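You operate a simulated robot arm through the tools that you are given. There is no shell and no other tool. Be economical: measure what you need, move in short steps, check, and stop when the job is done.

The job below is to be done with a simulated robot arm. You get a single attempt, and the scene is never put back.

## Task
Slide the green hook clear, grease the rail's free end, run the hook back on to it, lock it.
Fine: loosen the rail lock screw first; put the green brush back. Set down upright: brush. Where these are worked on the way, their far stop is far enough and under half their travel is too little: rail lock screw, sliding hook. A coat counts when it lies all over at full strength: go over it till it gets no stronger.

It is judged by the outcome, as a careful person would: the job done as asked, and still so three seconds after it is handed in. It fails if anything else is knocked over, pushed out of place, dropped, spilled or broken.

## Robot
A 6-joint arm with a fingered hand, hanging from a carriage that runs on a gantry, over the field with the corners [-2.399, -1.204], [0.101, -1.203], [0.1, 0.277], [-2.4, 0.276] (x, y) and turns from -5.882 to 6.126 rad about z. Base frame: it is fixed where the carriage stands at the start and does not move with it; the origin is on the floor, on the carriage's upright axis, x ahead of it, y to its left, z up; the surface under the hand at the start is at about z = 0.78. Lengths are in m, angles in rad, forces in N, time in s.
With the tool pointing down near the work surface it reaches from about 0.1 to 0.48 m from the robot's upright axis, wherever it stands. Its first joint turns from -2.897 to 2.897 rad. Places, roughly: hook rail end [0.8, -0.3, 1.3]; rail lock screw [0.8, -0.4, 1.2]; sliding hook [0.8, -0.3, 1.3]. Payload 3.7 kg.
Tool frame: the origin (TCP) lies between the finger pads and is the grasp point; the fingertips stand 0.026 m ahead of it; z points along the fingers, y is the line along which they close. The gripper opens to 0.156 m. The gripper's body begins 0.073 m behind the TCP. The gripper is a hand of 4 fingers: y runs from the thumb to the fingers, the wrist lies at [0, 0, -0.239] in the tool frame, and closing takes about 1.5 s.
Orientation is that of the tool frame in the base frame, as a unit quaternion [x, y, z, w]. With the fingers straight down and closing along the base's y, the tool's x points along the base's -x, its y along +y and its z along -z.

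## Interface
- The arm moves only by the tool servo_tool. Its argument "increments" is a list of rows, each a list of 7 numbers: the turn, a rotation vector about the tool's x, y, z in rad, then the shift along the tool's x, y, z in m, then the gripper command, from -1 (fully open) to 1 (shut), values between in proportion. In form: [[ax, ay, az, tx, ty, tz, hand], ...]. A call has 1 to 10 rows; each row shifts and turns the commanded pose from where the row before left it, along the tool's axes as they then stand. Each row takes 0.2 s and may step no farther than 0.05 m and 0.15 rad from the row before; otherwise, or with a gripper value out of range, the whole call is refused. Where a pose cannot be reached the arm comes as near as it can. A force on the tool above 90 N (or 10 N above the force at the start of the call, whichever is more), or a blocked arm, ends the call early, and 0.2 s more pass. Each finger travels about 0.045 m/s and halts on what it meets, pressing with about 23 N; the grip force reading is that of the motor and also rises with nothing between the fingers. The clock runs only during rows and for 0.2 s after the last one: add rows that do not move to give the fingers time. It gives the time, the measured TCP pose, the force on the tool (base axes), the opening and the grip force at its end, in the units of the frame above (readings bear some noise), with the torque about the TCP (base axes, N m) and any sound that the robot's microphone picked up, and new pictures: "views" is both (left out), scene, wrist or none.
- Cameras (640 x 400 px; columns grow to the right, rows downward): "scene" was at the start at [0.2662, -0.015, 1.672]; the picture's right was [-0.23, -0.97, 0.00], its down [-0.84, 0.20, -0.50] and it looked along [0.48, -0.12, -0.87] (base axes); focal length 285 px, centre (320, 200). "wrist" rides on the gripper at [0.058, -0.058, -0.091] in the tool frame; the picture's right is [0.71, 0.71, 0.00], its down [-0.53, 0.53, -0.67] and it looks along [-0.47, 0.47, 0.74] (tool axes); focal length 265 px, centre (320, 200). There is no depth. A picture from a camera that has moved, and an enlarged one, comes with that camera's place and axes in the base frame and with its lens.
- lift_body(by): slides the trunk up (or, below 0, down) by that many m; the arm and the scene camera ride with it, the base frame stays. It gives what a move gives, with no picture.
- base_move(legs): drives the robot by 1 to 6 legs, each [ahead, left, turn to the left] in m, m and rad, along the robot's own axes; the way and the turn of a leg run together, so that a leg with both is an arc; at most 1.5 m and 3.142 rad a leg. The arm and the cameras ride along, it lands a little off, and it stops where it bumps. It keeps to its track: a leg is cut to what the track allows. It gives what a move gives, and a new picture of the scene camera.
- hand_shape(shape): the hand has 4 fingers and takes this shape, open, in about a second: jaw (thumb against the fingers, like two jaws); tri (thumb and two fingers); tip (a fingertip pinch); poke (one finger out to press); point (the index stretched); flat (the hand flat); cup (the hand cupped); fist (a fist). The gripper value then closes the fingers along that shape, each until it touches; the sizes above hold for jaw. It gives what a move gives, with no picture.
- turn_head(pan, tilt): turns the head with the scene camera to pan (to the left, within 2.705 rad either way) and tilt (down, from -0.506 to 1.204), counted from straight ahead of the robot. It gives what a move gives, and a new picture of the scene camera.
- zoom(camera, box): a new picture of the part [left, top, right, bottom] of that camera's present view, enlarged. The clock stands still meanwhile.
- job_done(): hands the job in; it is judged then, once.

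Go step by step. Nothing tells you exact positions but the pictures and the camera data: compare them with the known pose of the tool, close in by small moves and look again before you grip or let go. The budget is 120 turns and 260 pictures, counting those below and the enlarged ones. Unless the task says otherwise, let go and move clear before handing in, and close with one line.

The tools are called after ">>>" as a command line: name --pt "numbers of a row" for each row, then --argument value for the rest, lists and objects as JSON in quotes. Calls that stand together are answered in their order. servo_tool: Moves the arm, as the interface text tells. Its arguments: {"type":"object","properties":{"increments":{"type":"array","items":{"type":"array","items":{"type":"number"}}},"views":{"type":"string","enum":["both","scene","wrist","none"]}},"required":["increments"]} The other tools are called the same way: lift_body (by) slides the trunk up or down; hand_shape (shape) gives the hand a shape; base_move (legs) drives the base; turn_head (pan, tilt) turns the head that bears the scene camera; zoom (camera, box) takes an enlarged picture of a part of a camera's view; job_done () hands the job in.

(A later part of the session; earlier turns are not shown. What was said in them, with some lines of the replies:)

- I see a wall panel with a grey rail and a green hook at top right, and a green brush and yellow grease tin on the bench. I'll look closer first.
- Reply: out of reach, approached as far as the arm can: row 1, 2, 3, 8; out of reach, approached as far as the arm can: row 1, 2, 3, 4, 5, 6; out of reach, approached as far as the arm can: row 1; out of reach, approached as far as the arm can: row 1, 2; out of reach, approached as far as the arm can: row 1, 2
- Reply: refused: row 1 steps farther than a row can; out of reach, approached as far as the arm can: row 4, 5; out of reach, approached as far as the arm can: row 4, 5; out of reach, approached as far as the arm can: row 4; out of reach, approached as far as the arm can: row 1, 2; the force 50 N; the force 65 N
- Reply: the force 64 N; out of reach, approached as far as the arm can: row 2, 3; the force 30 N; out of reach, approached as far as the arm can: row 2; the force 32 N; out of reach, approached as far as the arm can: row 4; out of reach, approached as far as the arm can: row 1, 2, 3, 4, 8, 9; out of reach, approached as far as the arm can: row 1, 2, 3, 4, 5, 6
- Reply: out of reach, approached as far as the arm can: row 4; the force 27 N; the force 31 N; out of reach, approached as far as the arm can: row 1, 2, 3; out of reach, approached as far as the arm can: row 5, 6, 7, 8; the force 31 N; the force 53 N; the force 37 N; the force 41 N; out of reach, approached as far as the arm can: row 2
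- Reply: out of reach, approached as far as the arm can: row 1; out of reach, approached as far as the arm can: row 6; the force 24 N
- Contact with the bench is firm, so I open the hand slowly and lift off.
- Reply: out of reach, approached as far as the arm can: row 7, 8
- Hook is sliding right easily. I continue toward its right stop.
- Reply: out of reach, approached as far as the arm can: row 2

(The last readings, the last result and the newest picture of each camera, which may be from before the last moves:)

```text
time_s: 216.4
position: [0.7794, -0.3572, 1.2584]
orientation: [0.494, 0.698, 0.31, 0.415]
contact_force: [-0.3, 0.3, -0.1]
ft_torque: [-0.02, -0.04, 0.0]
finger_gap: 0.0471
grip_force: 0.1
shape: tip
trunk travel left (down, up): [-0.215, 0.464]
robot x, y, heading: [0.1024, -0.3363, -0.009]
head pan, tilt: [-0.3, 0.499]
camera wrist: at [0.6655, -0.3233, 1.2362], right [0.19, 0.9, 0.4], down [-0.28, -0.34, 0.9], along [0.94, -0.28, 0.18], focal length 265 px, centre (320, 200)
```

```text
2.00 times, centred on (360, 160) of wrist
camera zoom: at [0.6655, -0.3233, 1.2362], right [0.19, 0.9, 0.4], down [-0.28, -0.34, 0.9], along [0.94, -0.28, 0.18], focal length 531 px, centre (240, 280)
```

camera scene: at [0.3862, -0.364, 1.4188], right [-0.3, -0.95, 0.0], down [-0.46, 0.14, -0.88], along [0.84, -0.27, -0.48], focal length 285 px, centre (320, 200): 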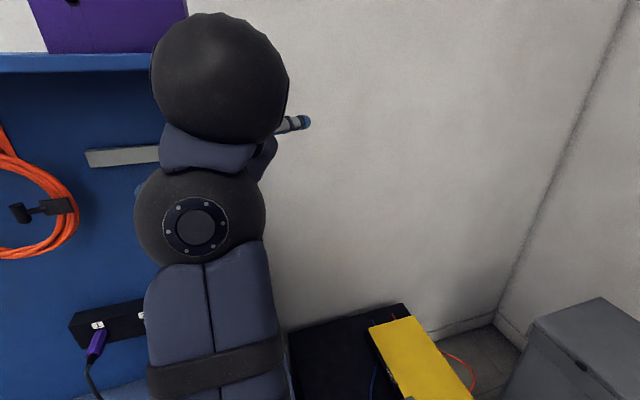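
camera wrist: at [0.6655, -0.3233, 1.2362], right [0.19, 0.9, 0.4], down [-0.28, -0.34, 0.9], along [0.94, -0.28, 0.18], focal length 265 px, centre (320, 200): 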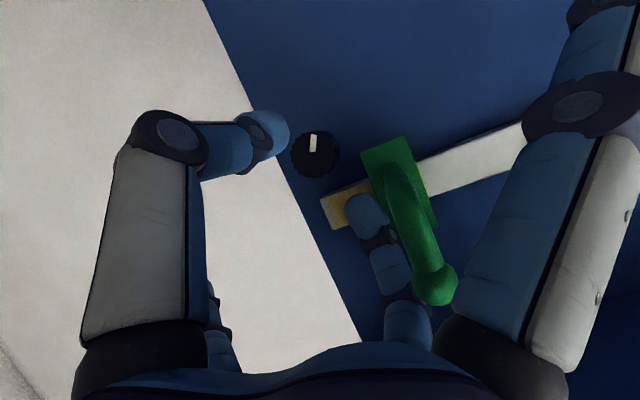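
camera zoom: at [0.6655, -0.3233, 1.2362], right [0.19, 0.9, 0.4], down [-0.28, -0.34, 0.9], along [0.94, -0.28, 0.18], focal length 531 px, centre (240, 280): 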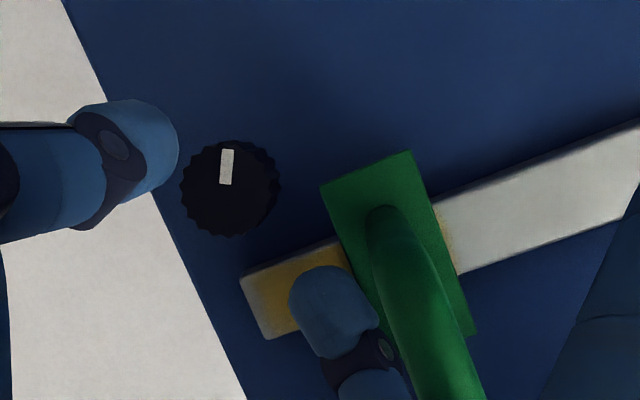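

>>> servo_tool --pt "0 0 0.1 -0.001 0 0.01 0.4" --pt "0 0 0 0 0.001 0.0093 0.4" --pt "0 0 0 0 0 0 0.7" --pt "0 0 0 0 0 0 0.9" --pt "0 0 0 0 0 0 0.95" --pt "0 0 0 0 0 0 0.95" --pt "0 0 0 0 0 0 0.95" --views "wrist"

>>> zoom --camera "wrist" --box '[220, 60, 500, 260]'

```text
time_s: 218.0
position: [0.7979, -0.3573, 1.2515]
orientation: [0.528, 0.673, 0.33, 0.399]
contact_force: [4.7, -1.0, -7.3]
ft_torque: [0.01, -0.09, 0.06]
finger_gap: 0.0216
grip_force: 22.9
shape: tip
trunk travel left (down, up): [-0.215, 0.464]
robot x, y, heading: [0.0977, -0.3378, -0.009]
head pan, tilt: [-0.3, 0.499]
camera wrist: at [0.6846, -0.3165, 1.2319], right [0.23, 0.85, 0.48], down [-0.29, -0.41, 0.86], along [0.93, -0.34, 0.15], focal length 265 px, centre (320, 200)
```

wrist: 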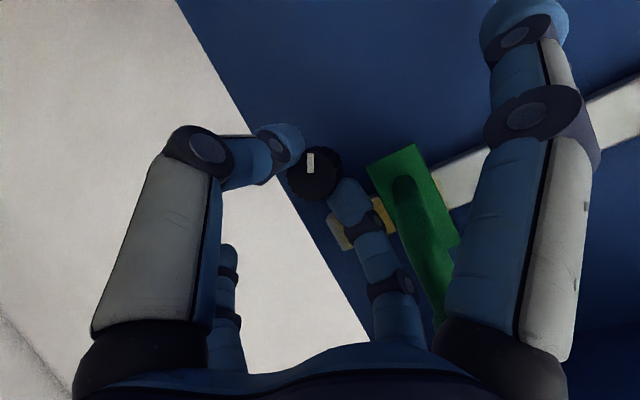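

```text
2.00 times, centred on (360, 160) of wrist
camera zoom: at [0.6846, -0.3165, 1.2319], right [0.23, 0.85, 0.48], down [-0.29, -0.41, 0.86], along [0.93, -0.34, 0.15], focal length 531 px, centre (240, 280)
```

zoom: 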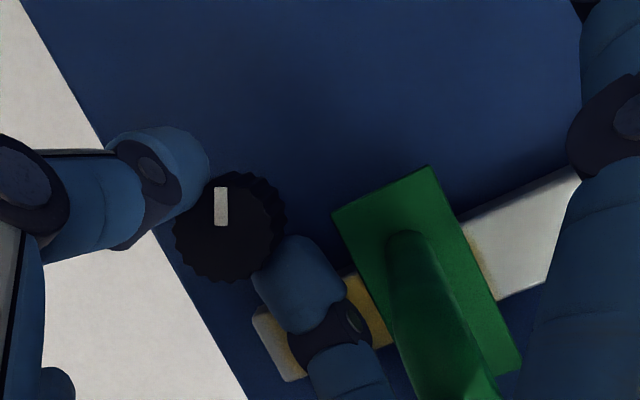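

>>> servo_tool --pt "0 0 0.1 0 0 0 0.95" --pt "0 0 0.1 0 0 0 0.95" --pt "0 0 0.1 0 0 0 0.95" --pt "0 0 0.1 0 0 0 0.95" --pt "0 0 0.1 0 0 0 0.95" --pt "0 0 0.08 0 0 0 0.95" --pt "0 0 0 0 0 0 0.95" --views "wrist"

>>> zoom --camera "wrist" --box '[220, 60, 500, 260]'

```text
time_s: 219.6
position: [0.7969, -0.3588, 1.2506]
orientation: [0.699, 0.493, 0.43, 0.288]
contact_force: [1.7, -3.6, -7.2]
ft_torque: [-0.11, -0.09, 0.06]
finger_gap: 0.0209
grip_force: 23.4
shape: tip
trunk travel left (down, up): [-0.215, 0.464]
robot x, y, heading: [0.0957, -0.3376, -0.008]
head pan, tilt: [-0.3, 0.499]
camera wrist: at [0.7005, -0.2858, 1.2634], right [0.41, 0.42, 0.81], down [-0.44, -0.69, 0.58], along [0.8, -0.59, -0.1], focal length 265 px, centre (320, 200)
```

wrist: 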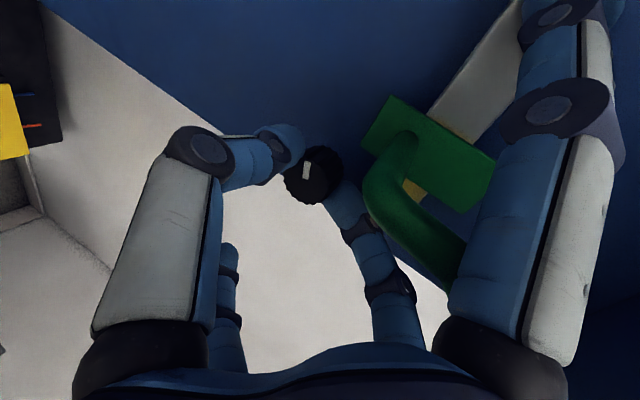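

```text
2.00 times, centred on (360, 160) of wrist
camera zoom: at [0.7005, -0.2858, 1.2634], right [0.41, 0.42, 0.81], down [-0.44, -0.69, 0.58], along [0.8, -0.59, -0.1], focal length 531 px, centre (240, 280)
```

zoom: 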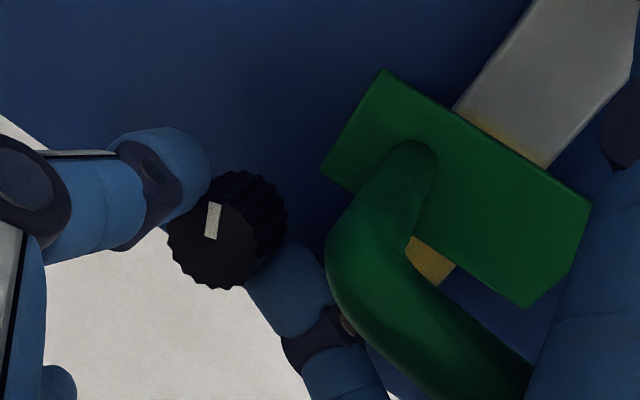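

>>> servo_tool --pt "0 0 0 0 0 0 0.5" --pt "0 0 0 0 0 0 0.4" --pt "0 0 -0.145 0 0 0 0.4" --pt "0 0 -0.145 0 0 0 0.4" --pt "0 0 -0.145 0 0 0 0.4" --pt "0 0 -0.145 0 0 0 0.4" --pt "0 0 0 0 0 0 0.7" --pt "0 0 0 0 0 0 0.95" --pt "0 0 0 0 0 0 0.95" --pt "0 0 0 0 0 0 0.95" --views "wrist"

>>> servo_tool --pt "0 0 0.1 0 0 0 0.95" --pt "0 0 0.1 0 0 0 0.95" --pt "0 0 0.1 0 0 0 0.95" --pt "0 0 0.1 0 0 0 0.95" --pt "0 0 0.1 0 0 0 0.95" --pt "0 0 0.08 0 0 0 0.95" --pt "0 0 0 0 0 0 0.95" --views "wrist"

```text
time_s: 221.8
position: [0.7985, -0.3573, 1.25]
orientation: [0.528, 0.673, 0.33, 0.4]
contact_force: [3.3, -0.5, -5.1]
ft_torque: [-0.03, -0.14, 0.02]
finger_gap: 0.0237
grip_force: 23.1
shape: tip
trunk travel left (down, up): [-0.215, 0.464]
robot x, y, heading: [0.0972, -0.3369, -0.007]
head pan, tilt: [-0.3, 0.499]
camera wrist: at [0.6852, -0.3162, 1.2314], right [0.23, 0.85, 0.48], down [-0.29, -0.41, 0.86], along [0.93, -0.34, 0.15], focal length 265 px, centre (320, 200)
```

wrist: 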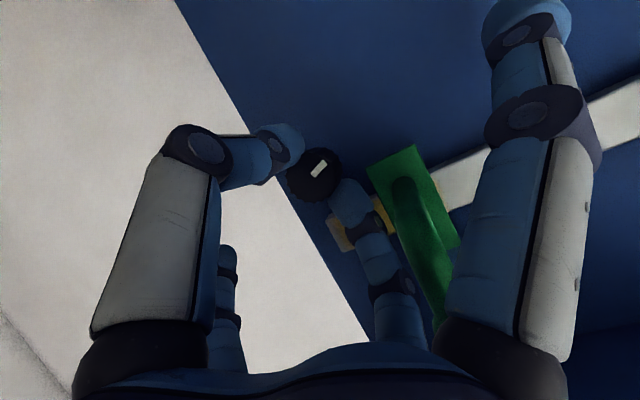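

```text
time_s: 223.4
position: [0.7987, -0.3564, 1.2524]
orientation: [0.699, 0.494, 0.431, 0.287]
contact_force: [2.3, -1.6, -6.0]
ft_torque: [-0.07, -0.09, 0.07]
finger_gap: 0.0234
grip_force: 23.0
shape: tip
trunk travel left (down, up): [-0.215, 0.464]
robot x, y, heading: [0.0969, -0.3405, -0.004]
head pan, tilt: [-0.3, 0.499]
camera wrist: at [0.7008, -0.2849, 1.2637], right [0.41, 0.42, 0.81], down [-0.43, -0.69, 0.58], along [0.8, -0.59, -0.1], focal length 265 px, centre (320, 200)
```

wrist: 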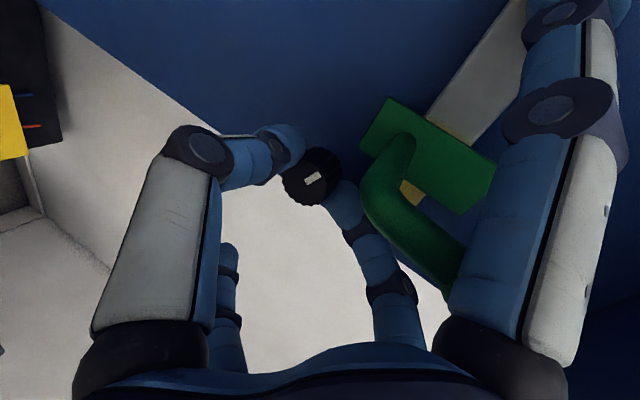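

>>> servo_tool --pt "0 0 0 0 0 0 0.5" --pt "0 0 0 0 0 0 0.4" --pt "0 0 -0.145 0 0 0 0.4" --pt "0 0 -0.145 0 0 0 0.4" --pt "0 0 -0.145 0 0 0 0.4" --pt "0 0 -0.145 0 0 0 0.4" --pt "0 0 0 0 0 0 0.7" --pt "0 0 0 0 0 0 0.95" --pt "0 0 0 0 0 0 0.95" --pt "0 0 0 0 0 0 0.95" --views "none"

>>> servo_tool --pt "0 0 0.1 0 0 0 0.95" --pt "0 0 0.1 0 0 0 0.95" --pt "0 0 0.1 0 0 0 0.95" --pt "0 0 0.1 0 0 0 0.95" --pt "0 0 0.1 0 0 0 0.95" --pt "0 0 0.08 0 0 0 0.95" --pt "0 0 0 0 0 0 0.95" --views "wrist"

>>> zoom --camera "wrist" --box '[220, 60, 500, 260]'

```text
time_s: 225.6
position: [0.7991, -0.3568, 1.25]
orientation: [0.529, 0.673, 0.329, 0.399]
contact_force: [3.7, -1.6, -5.6]
ft_torque: [-0.02, -0.16, 0.06]
finger_gap: 0.0236
grip_force: 22.5
shape: tip
trunk travel left (down, up): [-0.215, 0.464]
robot x, y, heading: [0.0974, -0.3324, -0.009]
head pan, tilt: [-0.3, 0.499]
```

```text
time_s: 227.2
position: [0.7992, -0.357, 1.2508]
orientation: [0.699, 0.494, 0.43, 0.289]
contact_force: [2.9, -1.7, -7.5]
ft_torque: [-0.05, -0.12, 0.05]
finger_gap: 0.0227
grip_force: 23.0
shape: tip
trunk travel left (down, up): [-0.215, 0.464]
robot x, y, heading: [0.0966, -0.3377, -0.009]
head pan, tilt: [-0.3, 0.499]
camera wrist: at [0.7007, -0.2854, 1.2633], right [0.41, 0.42, 0.81], down [-0.43, -0.69, 0.58], along [0.8, -0.59, -0.1], focal length 265 px, centre (320, 200)
```

wrist: 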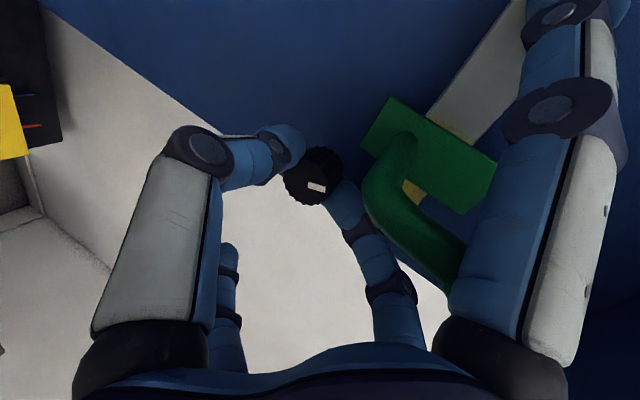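

```text
2.00 times, centred on (360, 160) of wrist
camera zoom: at [0.7007, -0.2854, 1.2633], right [0.41, 0.42, 0.81], down [-0.43, -0.69, 0.58], along [0.8, -0.59, -0.1], focal length 531 px, centre (240, 280)
```

zoom: 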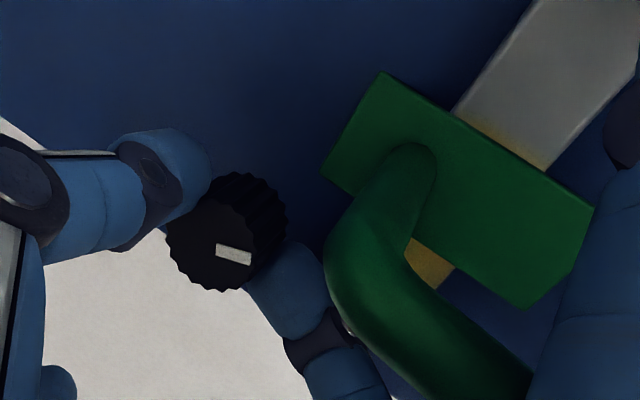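

>>> servo_tool --pt "0 0 0 0 0 0 0.5" --pt "0 0 0 0 0 0 0.4" --pt "0 0 -0.145 0 0 0 0.4" --pt "0 0 -0.145 0 0 0 0.4" --pt "0 0 -0.145 0 0 0 0.4" --pt "0 0 -0.145 0 0 0 0.4" --pt "0 0 0 0 0 0 0.7" --pt "0 0 0 0 0 0 0.95" --pt "0 0 0 0 0 0 0.95" --pt "0 0 0 0 0 0 0.95" --views "none"

>>> servo_tool --pt "0 0 0.1 0 0 0 0.95" --pt "0 0 0.1 0 0 0 0.95" --pt "0 0 0.1 0 0 0 0.95" --pt "0 0 0.1 0 0 0 0.95" --pt "0 0 0 0 0 0 0.95" --views "wrist"

>>> zoom --camera "wrist" --box '[220, 60, 500, 260]'

```text
time_s: 229.4
position: [0.7989, -0.3571, 1.25]
orientation: [0.528, 0.673, 0.329, 0.4]
contact_force: [3.8, 0.2, -5.4]
ft_torque: [0.0, -0.11, 0.05]
finger_gap: 0.0239
grip_force: 22.6
shape: tip
trunk travel left (down, up): [-0.215, 0.464]
robot x, y, heading: [0.0962, -0.3372, -0.005]
head pan, tilt: [-0.3, 0.499]
```

```text
time_s: 230.6
position: [0.7978, -0.3587, 1.2515]
orientation: [0.652, 0.554, 0.402, 0.326]
contact_force: [7.7, -5.6, -7.0]
ft_torque: [-0.12, -0.2, -0.02]
finger_gap: 0.0232
grip_force: 22.9
shape: tip
trunk travel left (down, up): [-0.215, 0.464]
robot x, y, heading: [0.0949, -0.3322, -0.007]
head pan, tilt: [-0.3, 0.499]
camera wrist: at [0.6951, -0.2936, 1.2517], right [0.37, 0.57, 0.73], down [-0.38, -0.62, 0.68], along [0.85, -0.53, -0.01], focal length 265 px, centre (320, 200)
```

wrist: 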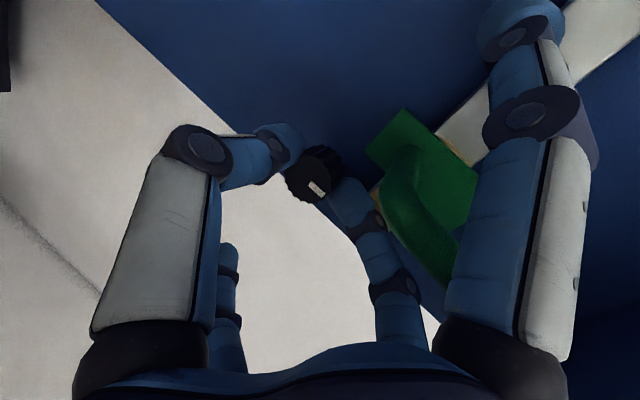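

```text
2.00 times, centred on (360, 160) of wrist
camera zoom: at [0.6951, -0.2936, 1.2517], right [0.37, 0.57, 0.73], down [-0.38, -0.62, 0.68], along [0.85, -0.53, -0.01], focal length 531 px, centre (240, 280)
```

zoom: 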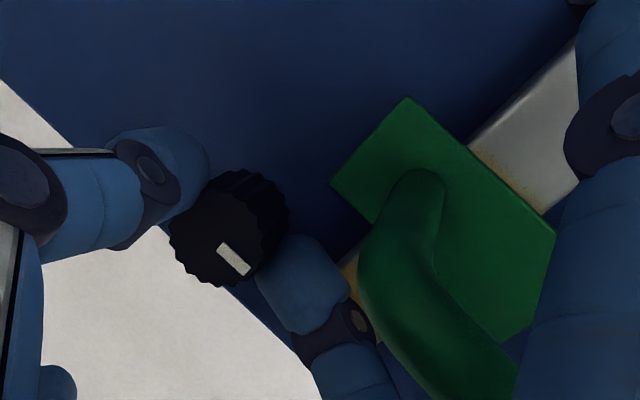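

>>> servo_tool --pt "0 0 0.06 0 0 0 0.95" --pt "0 0 0.06 0 0 0 0.95" --pt "0 0 0 0 0 0 0.95" --views "wrist"

>>> zoom --camera "wrist" --box '[220, 60, 500, 260]'

```text
time_s: 231.4
position: [0.7974, -0.3586, 1.2515]
orientation: [0.684, 0.514, 0.421, 0.301]
contact_force: [5.9, -10.1, -11.1]
ft_torque: [-0.33, -0.16, 0.03]
finger_gap: 0.0232
grip_force: 23.4
shape: tip
trunk travel left (down, up): [-0.215, 0.464]
robot x, y, heading: [0.0985, -0.333, -0.003]
head pan, tilt: [-0.3, 0.499]
camera wrist: at [0.6987, -0.2894, 1.259], right [0.4, 0.47, 0.79], down [-0.42, -0.67, 0.61], along [0.82, -0.57, -0.07], focal length 265 px, centre (320, 200)
```

wrist: 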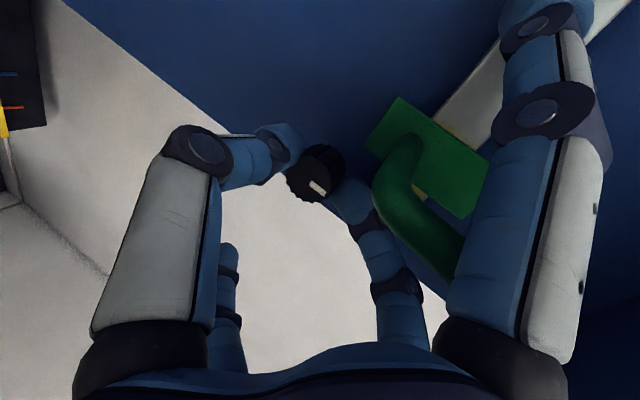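

```text
2.00 times, centred on (360, 160) of wrist
camera zoom: at [0.6987, -0.2894, 1.259], right [0.4, 0.47, 0.79], down [-0.42, -0.67, 0.61], along [0.82, -0.57, -0.07], focal length 531 px, centre (240, 280)
```

zoom: 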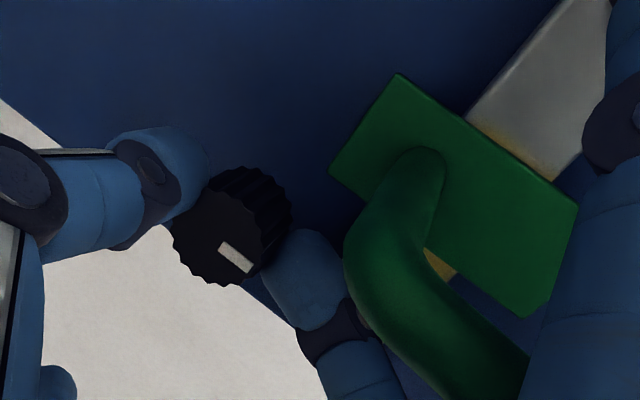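

>>> servo_tool --pt "0 0 -0.03 0 0 0 0.9" --pt "0 0 0 0 0 0 0.5" --pt "0 0 0 0 0 0 0.3" --pt "0 0 0 0 0 -0.03 0.3" --pt "0 0 0 0 0 -0.03 0.3" --pt "0 0 0 0 0 0 0.3" --views "none"

>>> base_move --legs '[[-0.35, 0, 0]]'

>>> turn_head --pan -0.05 --tilt 0.2

>>> servo_tool --pt "0 0 0 0 0 0 0.3" --views "wrist"

>>> zoom --camera "wrist" --box '[280, 60, 440, 180]'

```text
time_s: 232.8
position: [0.7461, -0.3588, 1.2791]
orientation: [0.675, 0.525, 0.416, 0.308]
contact_force: [0.1, -0.1, -0.5]
ft_torque: [0.0, -0.01, 0.01]
finger_gap: 0.0543
grip_force: 0.1
shape: tip
trunk travel left (down, up): [-0.215, 0.464]
robot x, y, heading: [0.0986, -0.3332, -0.01]
head pan, tilt: [-0.3, 0.499]
```

```text
time_s: 235.1
position: [0.3919, -0.3574, 1.2783]
orientation: [0.676, 0.524, 0.417, 0.309]
contact_force: [0.4, 0.8, -0.7]
ft_torque: [0.03, -0.01, -0.01]
finger_gap: 0.0544
grip_force: 0.1
shape: tip
trunk travel left (down, up): [-0.215, 0.464]
robot x, y, heading: [-0.2582, -0.3311, -0.013]
head pan, tilt: [-0.3, 0.499]
camera scene: at [0.032, -0.3618, 1.4187], right [-0.31, -0.95, 0.0], down [-0.46, 0.15, -0.88], along [0.84, -0.27, -0.48], focal length 285 px, centre (320, 200)
```

scene: 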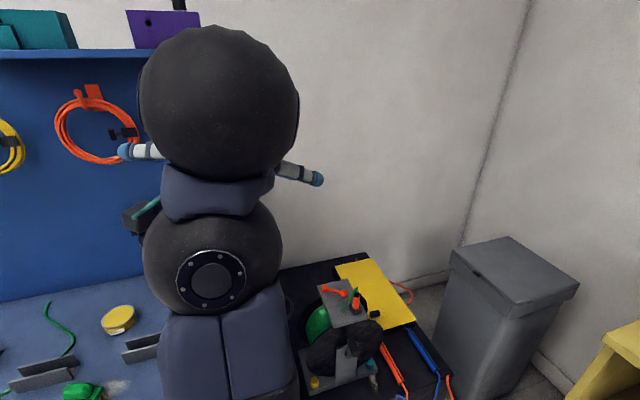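

```text
time_s: 235.9
position: [0.3908, -0.3582, 1.2788]
orientation: [0.676, 0.524, 0.417, 0.308]
contact_force: [-0.1, -0.4, 1.3]
ft_torque: [-0.01, -0.02, -0.01]
finger_gap: 0.0545
grip_force: 0.2
shape: tip
trunk travel left (down, up): [-0.215, 0.464]
robot x, y, heading: [-0.2584, -0.3317, -0.005]
head pan, tilt: [-0.051, 0.201]
camera scene: at [0.0384, -0.3398, 1.4463], right [-0.06, -1.0, 0.0], down [-0.2, 0.01, -0.98], along [0.98, -0.06, -0.2], focal length 285 px, centre (320, 200)
```

scene: 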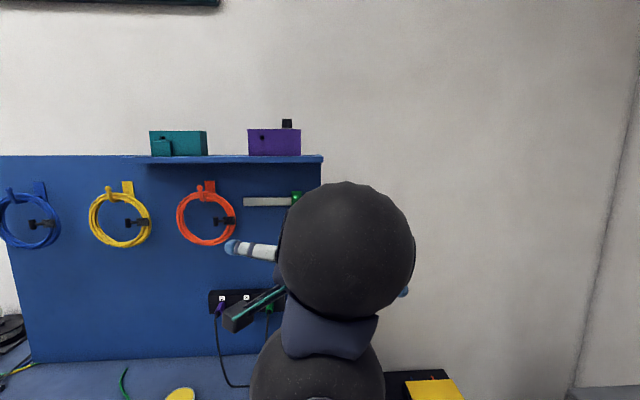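

```text
time_s: 236.3
position: [0.3913, -0.3569, 1.2791]
orientation: [0.676, 0.523, 0.417, 0.308]
contact_force: [-0.9, -0.1, 0.1]
ft_torque: [0.0, 0.02, -0.03]
finger_gap: 0.0546
grip_force: 0.0
shape: tip
trunk travel left (down, up): [-0.215, 0.464]
robot x, y, heading: [-0.2584, -0.3321, -0.01]
head pan, tilt: [-0.051, 0.201]
camera wrist: at [0.2915, -0.2887, 1.2851], right [0.39, 0.5, 0.77], down [-0.41, -0.66, 0.63], along [0.82, -0.57, -0.06], focal length 265 px, centre (320, 200)
```

wrist: 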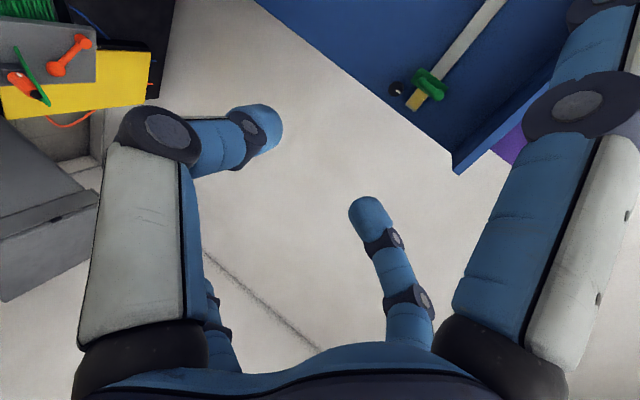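

```text
3.33 times, centred on (360, 120) of wrist
camera zoom: at [0.2915, -0.2887, 1.2851], right [0.39, 0.5, 0.77], down [-0.41, -0.66, 0.63], along [0.82, -0.57, -0.06], focal length 885 px, centre (187, 467)
```

zoom: 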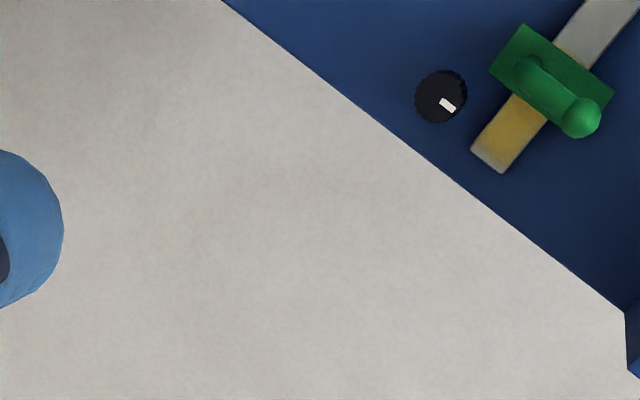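

>>> job_done

```text
The job is handed in.
```

The job is handed in. I loosened the lock screw and slid the hook to its far stop, then brushed grease on the rail's free end until the coat got no stronger. The hook is back against its right stop and the screw is turned down to its stop, with its mark at 12 o'clock as at the start. The green brush stands upright about 1 cm from where it began. Near the end the brush or hand brushed the loosened screw and turned it further open, before I tightened it.
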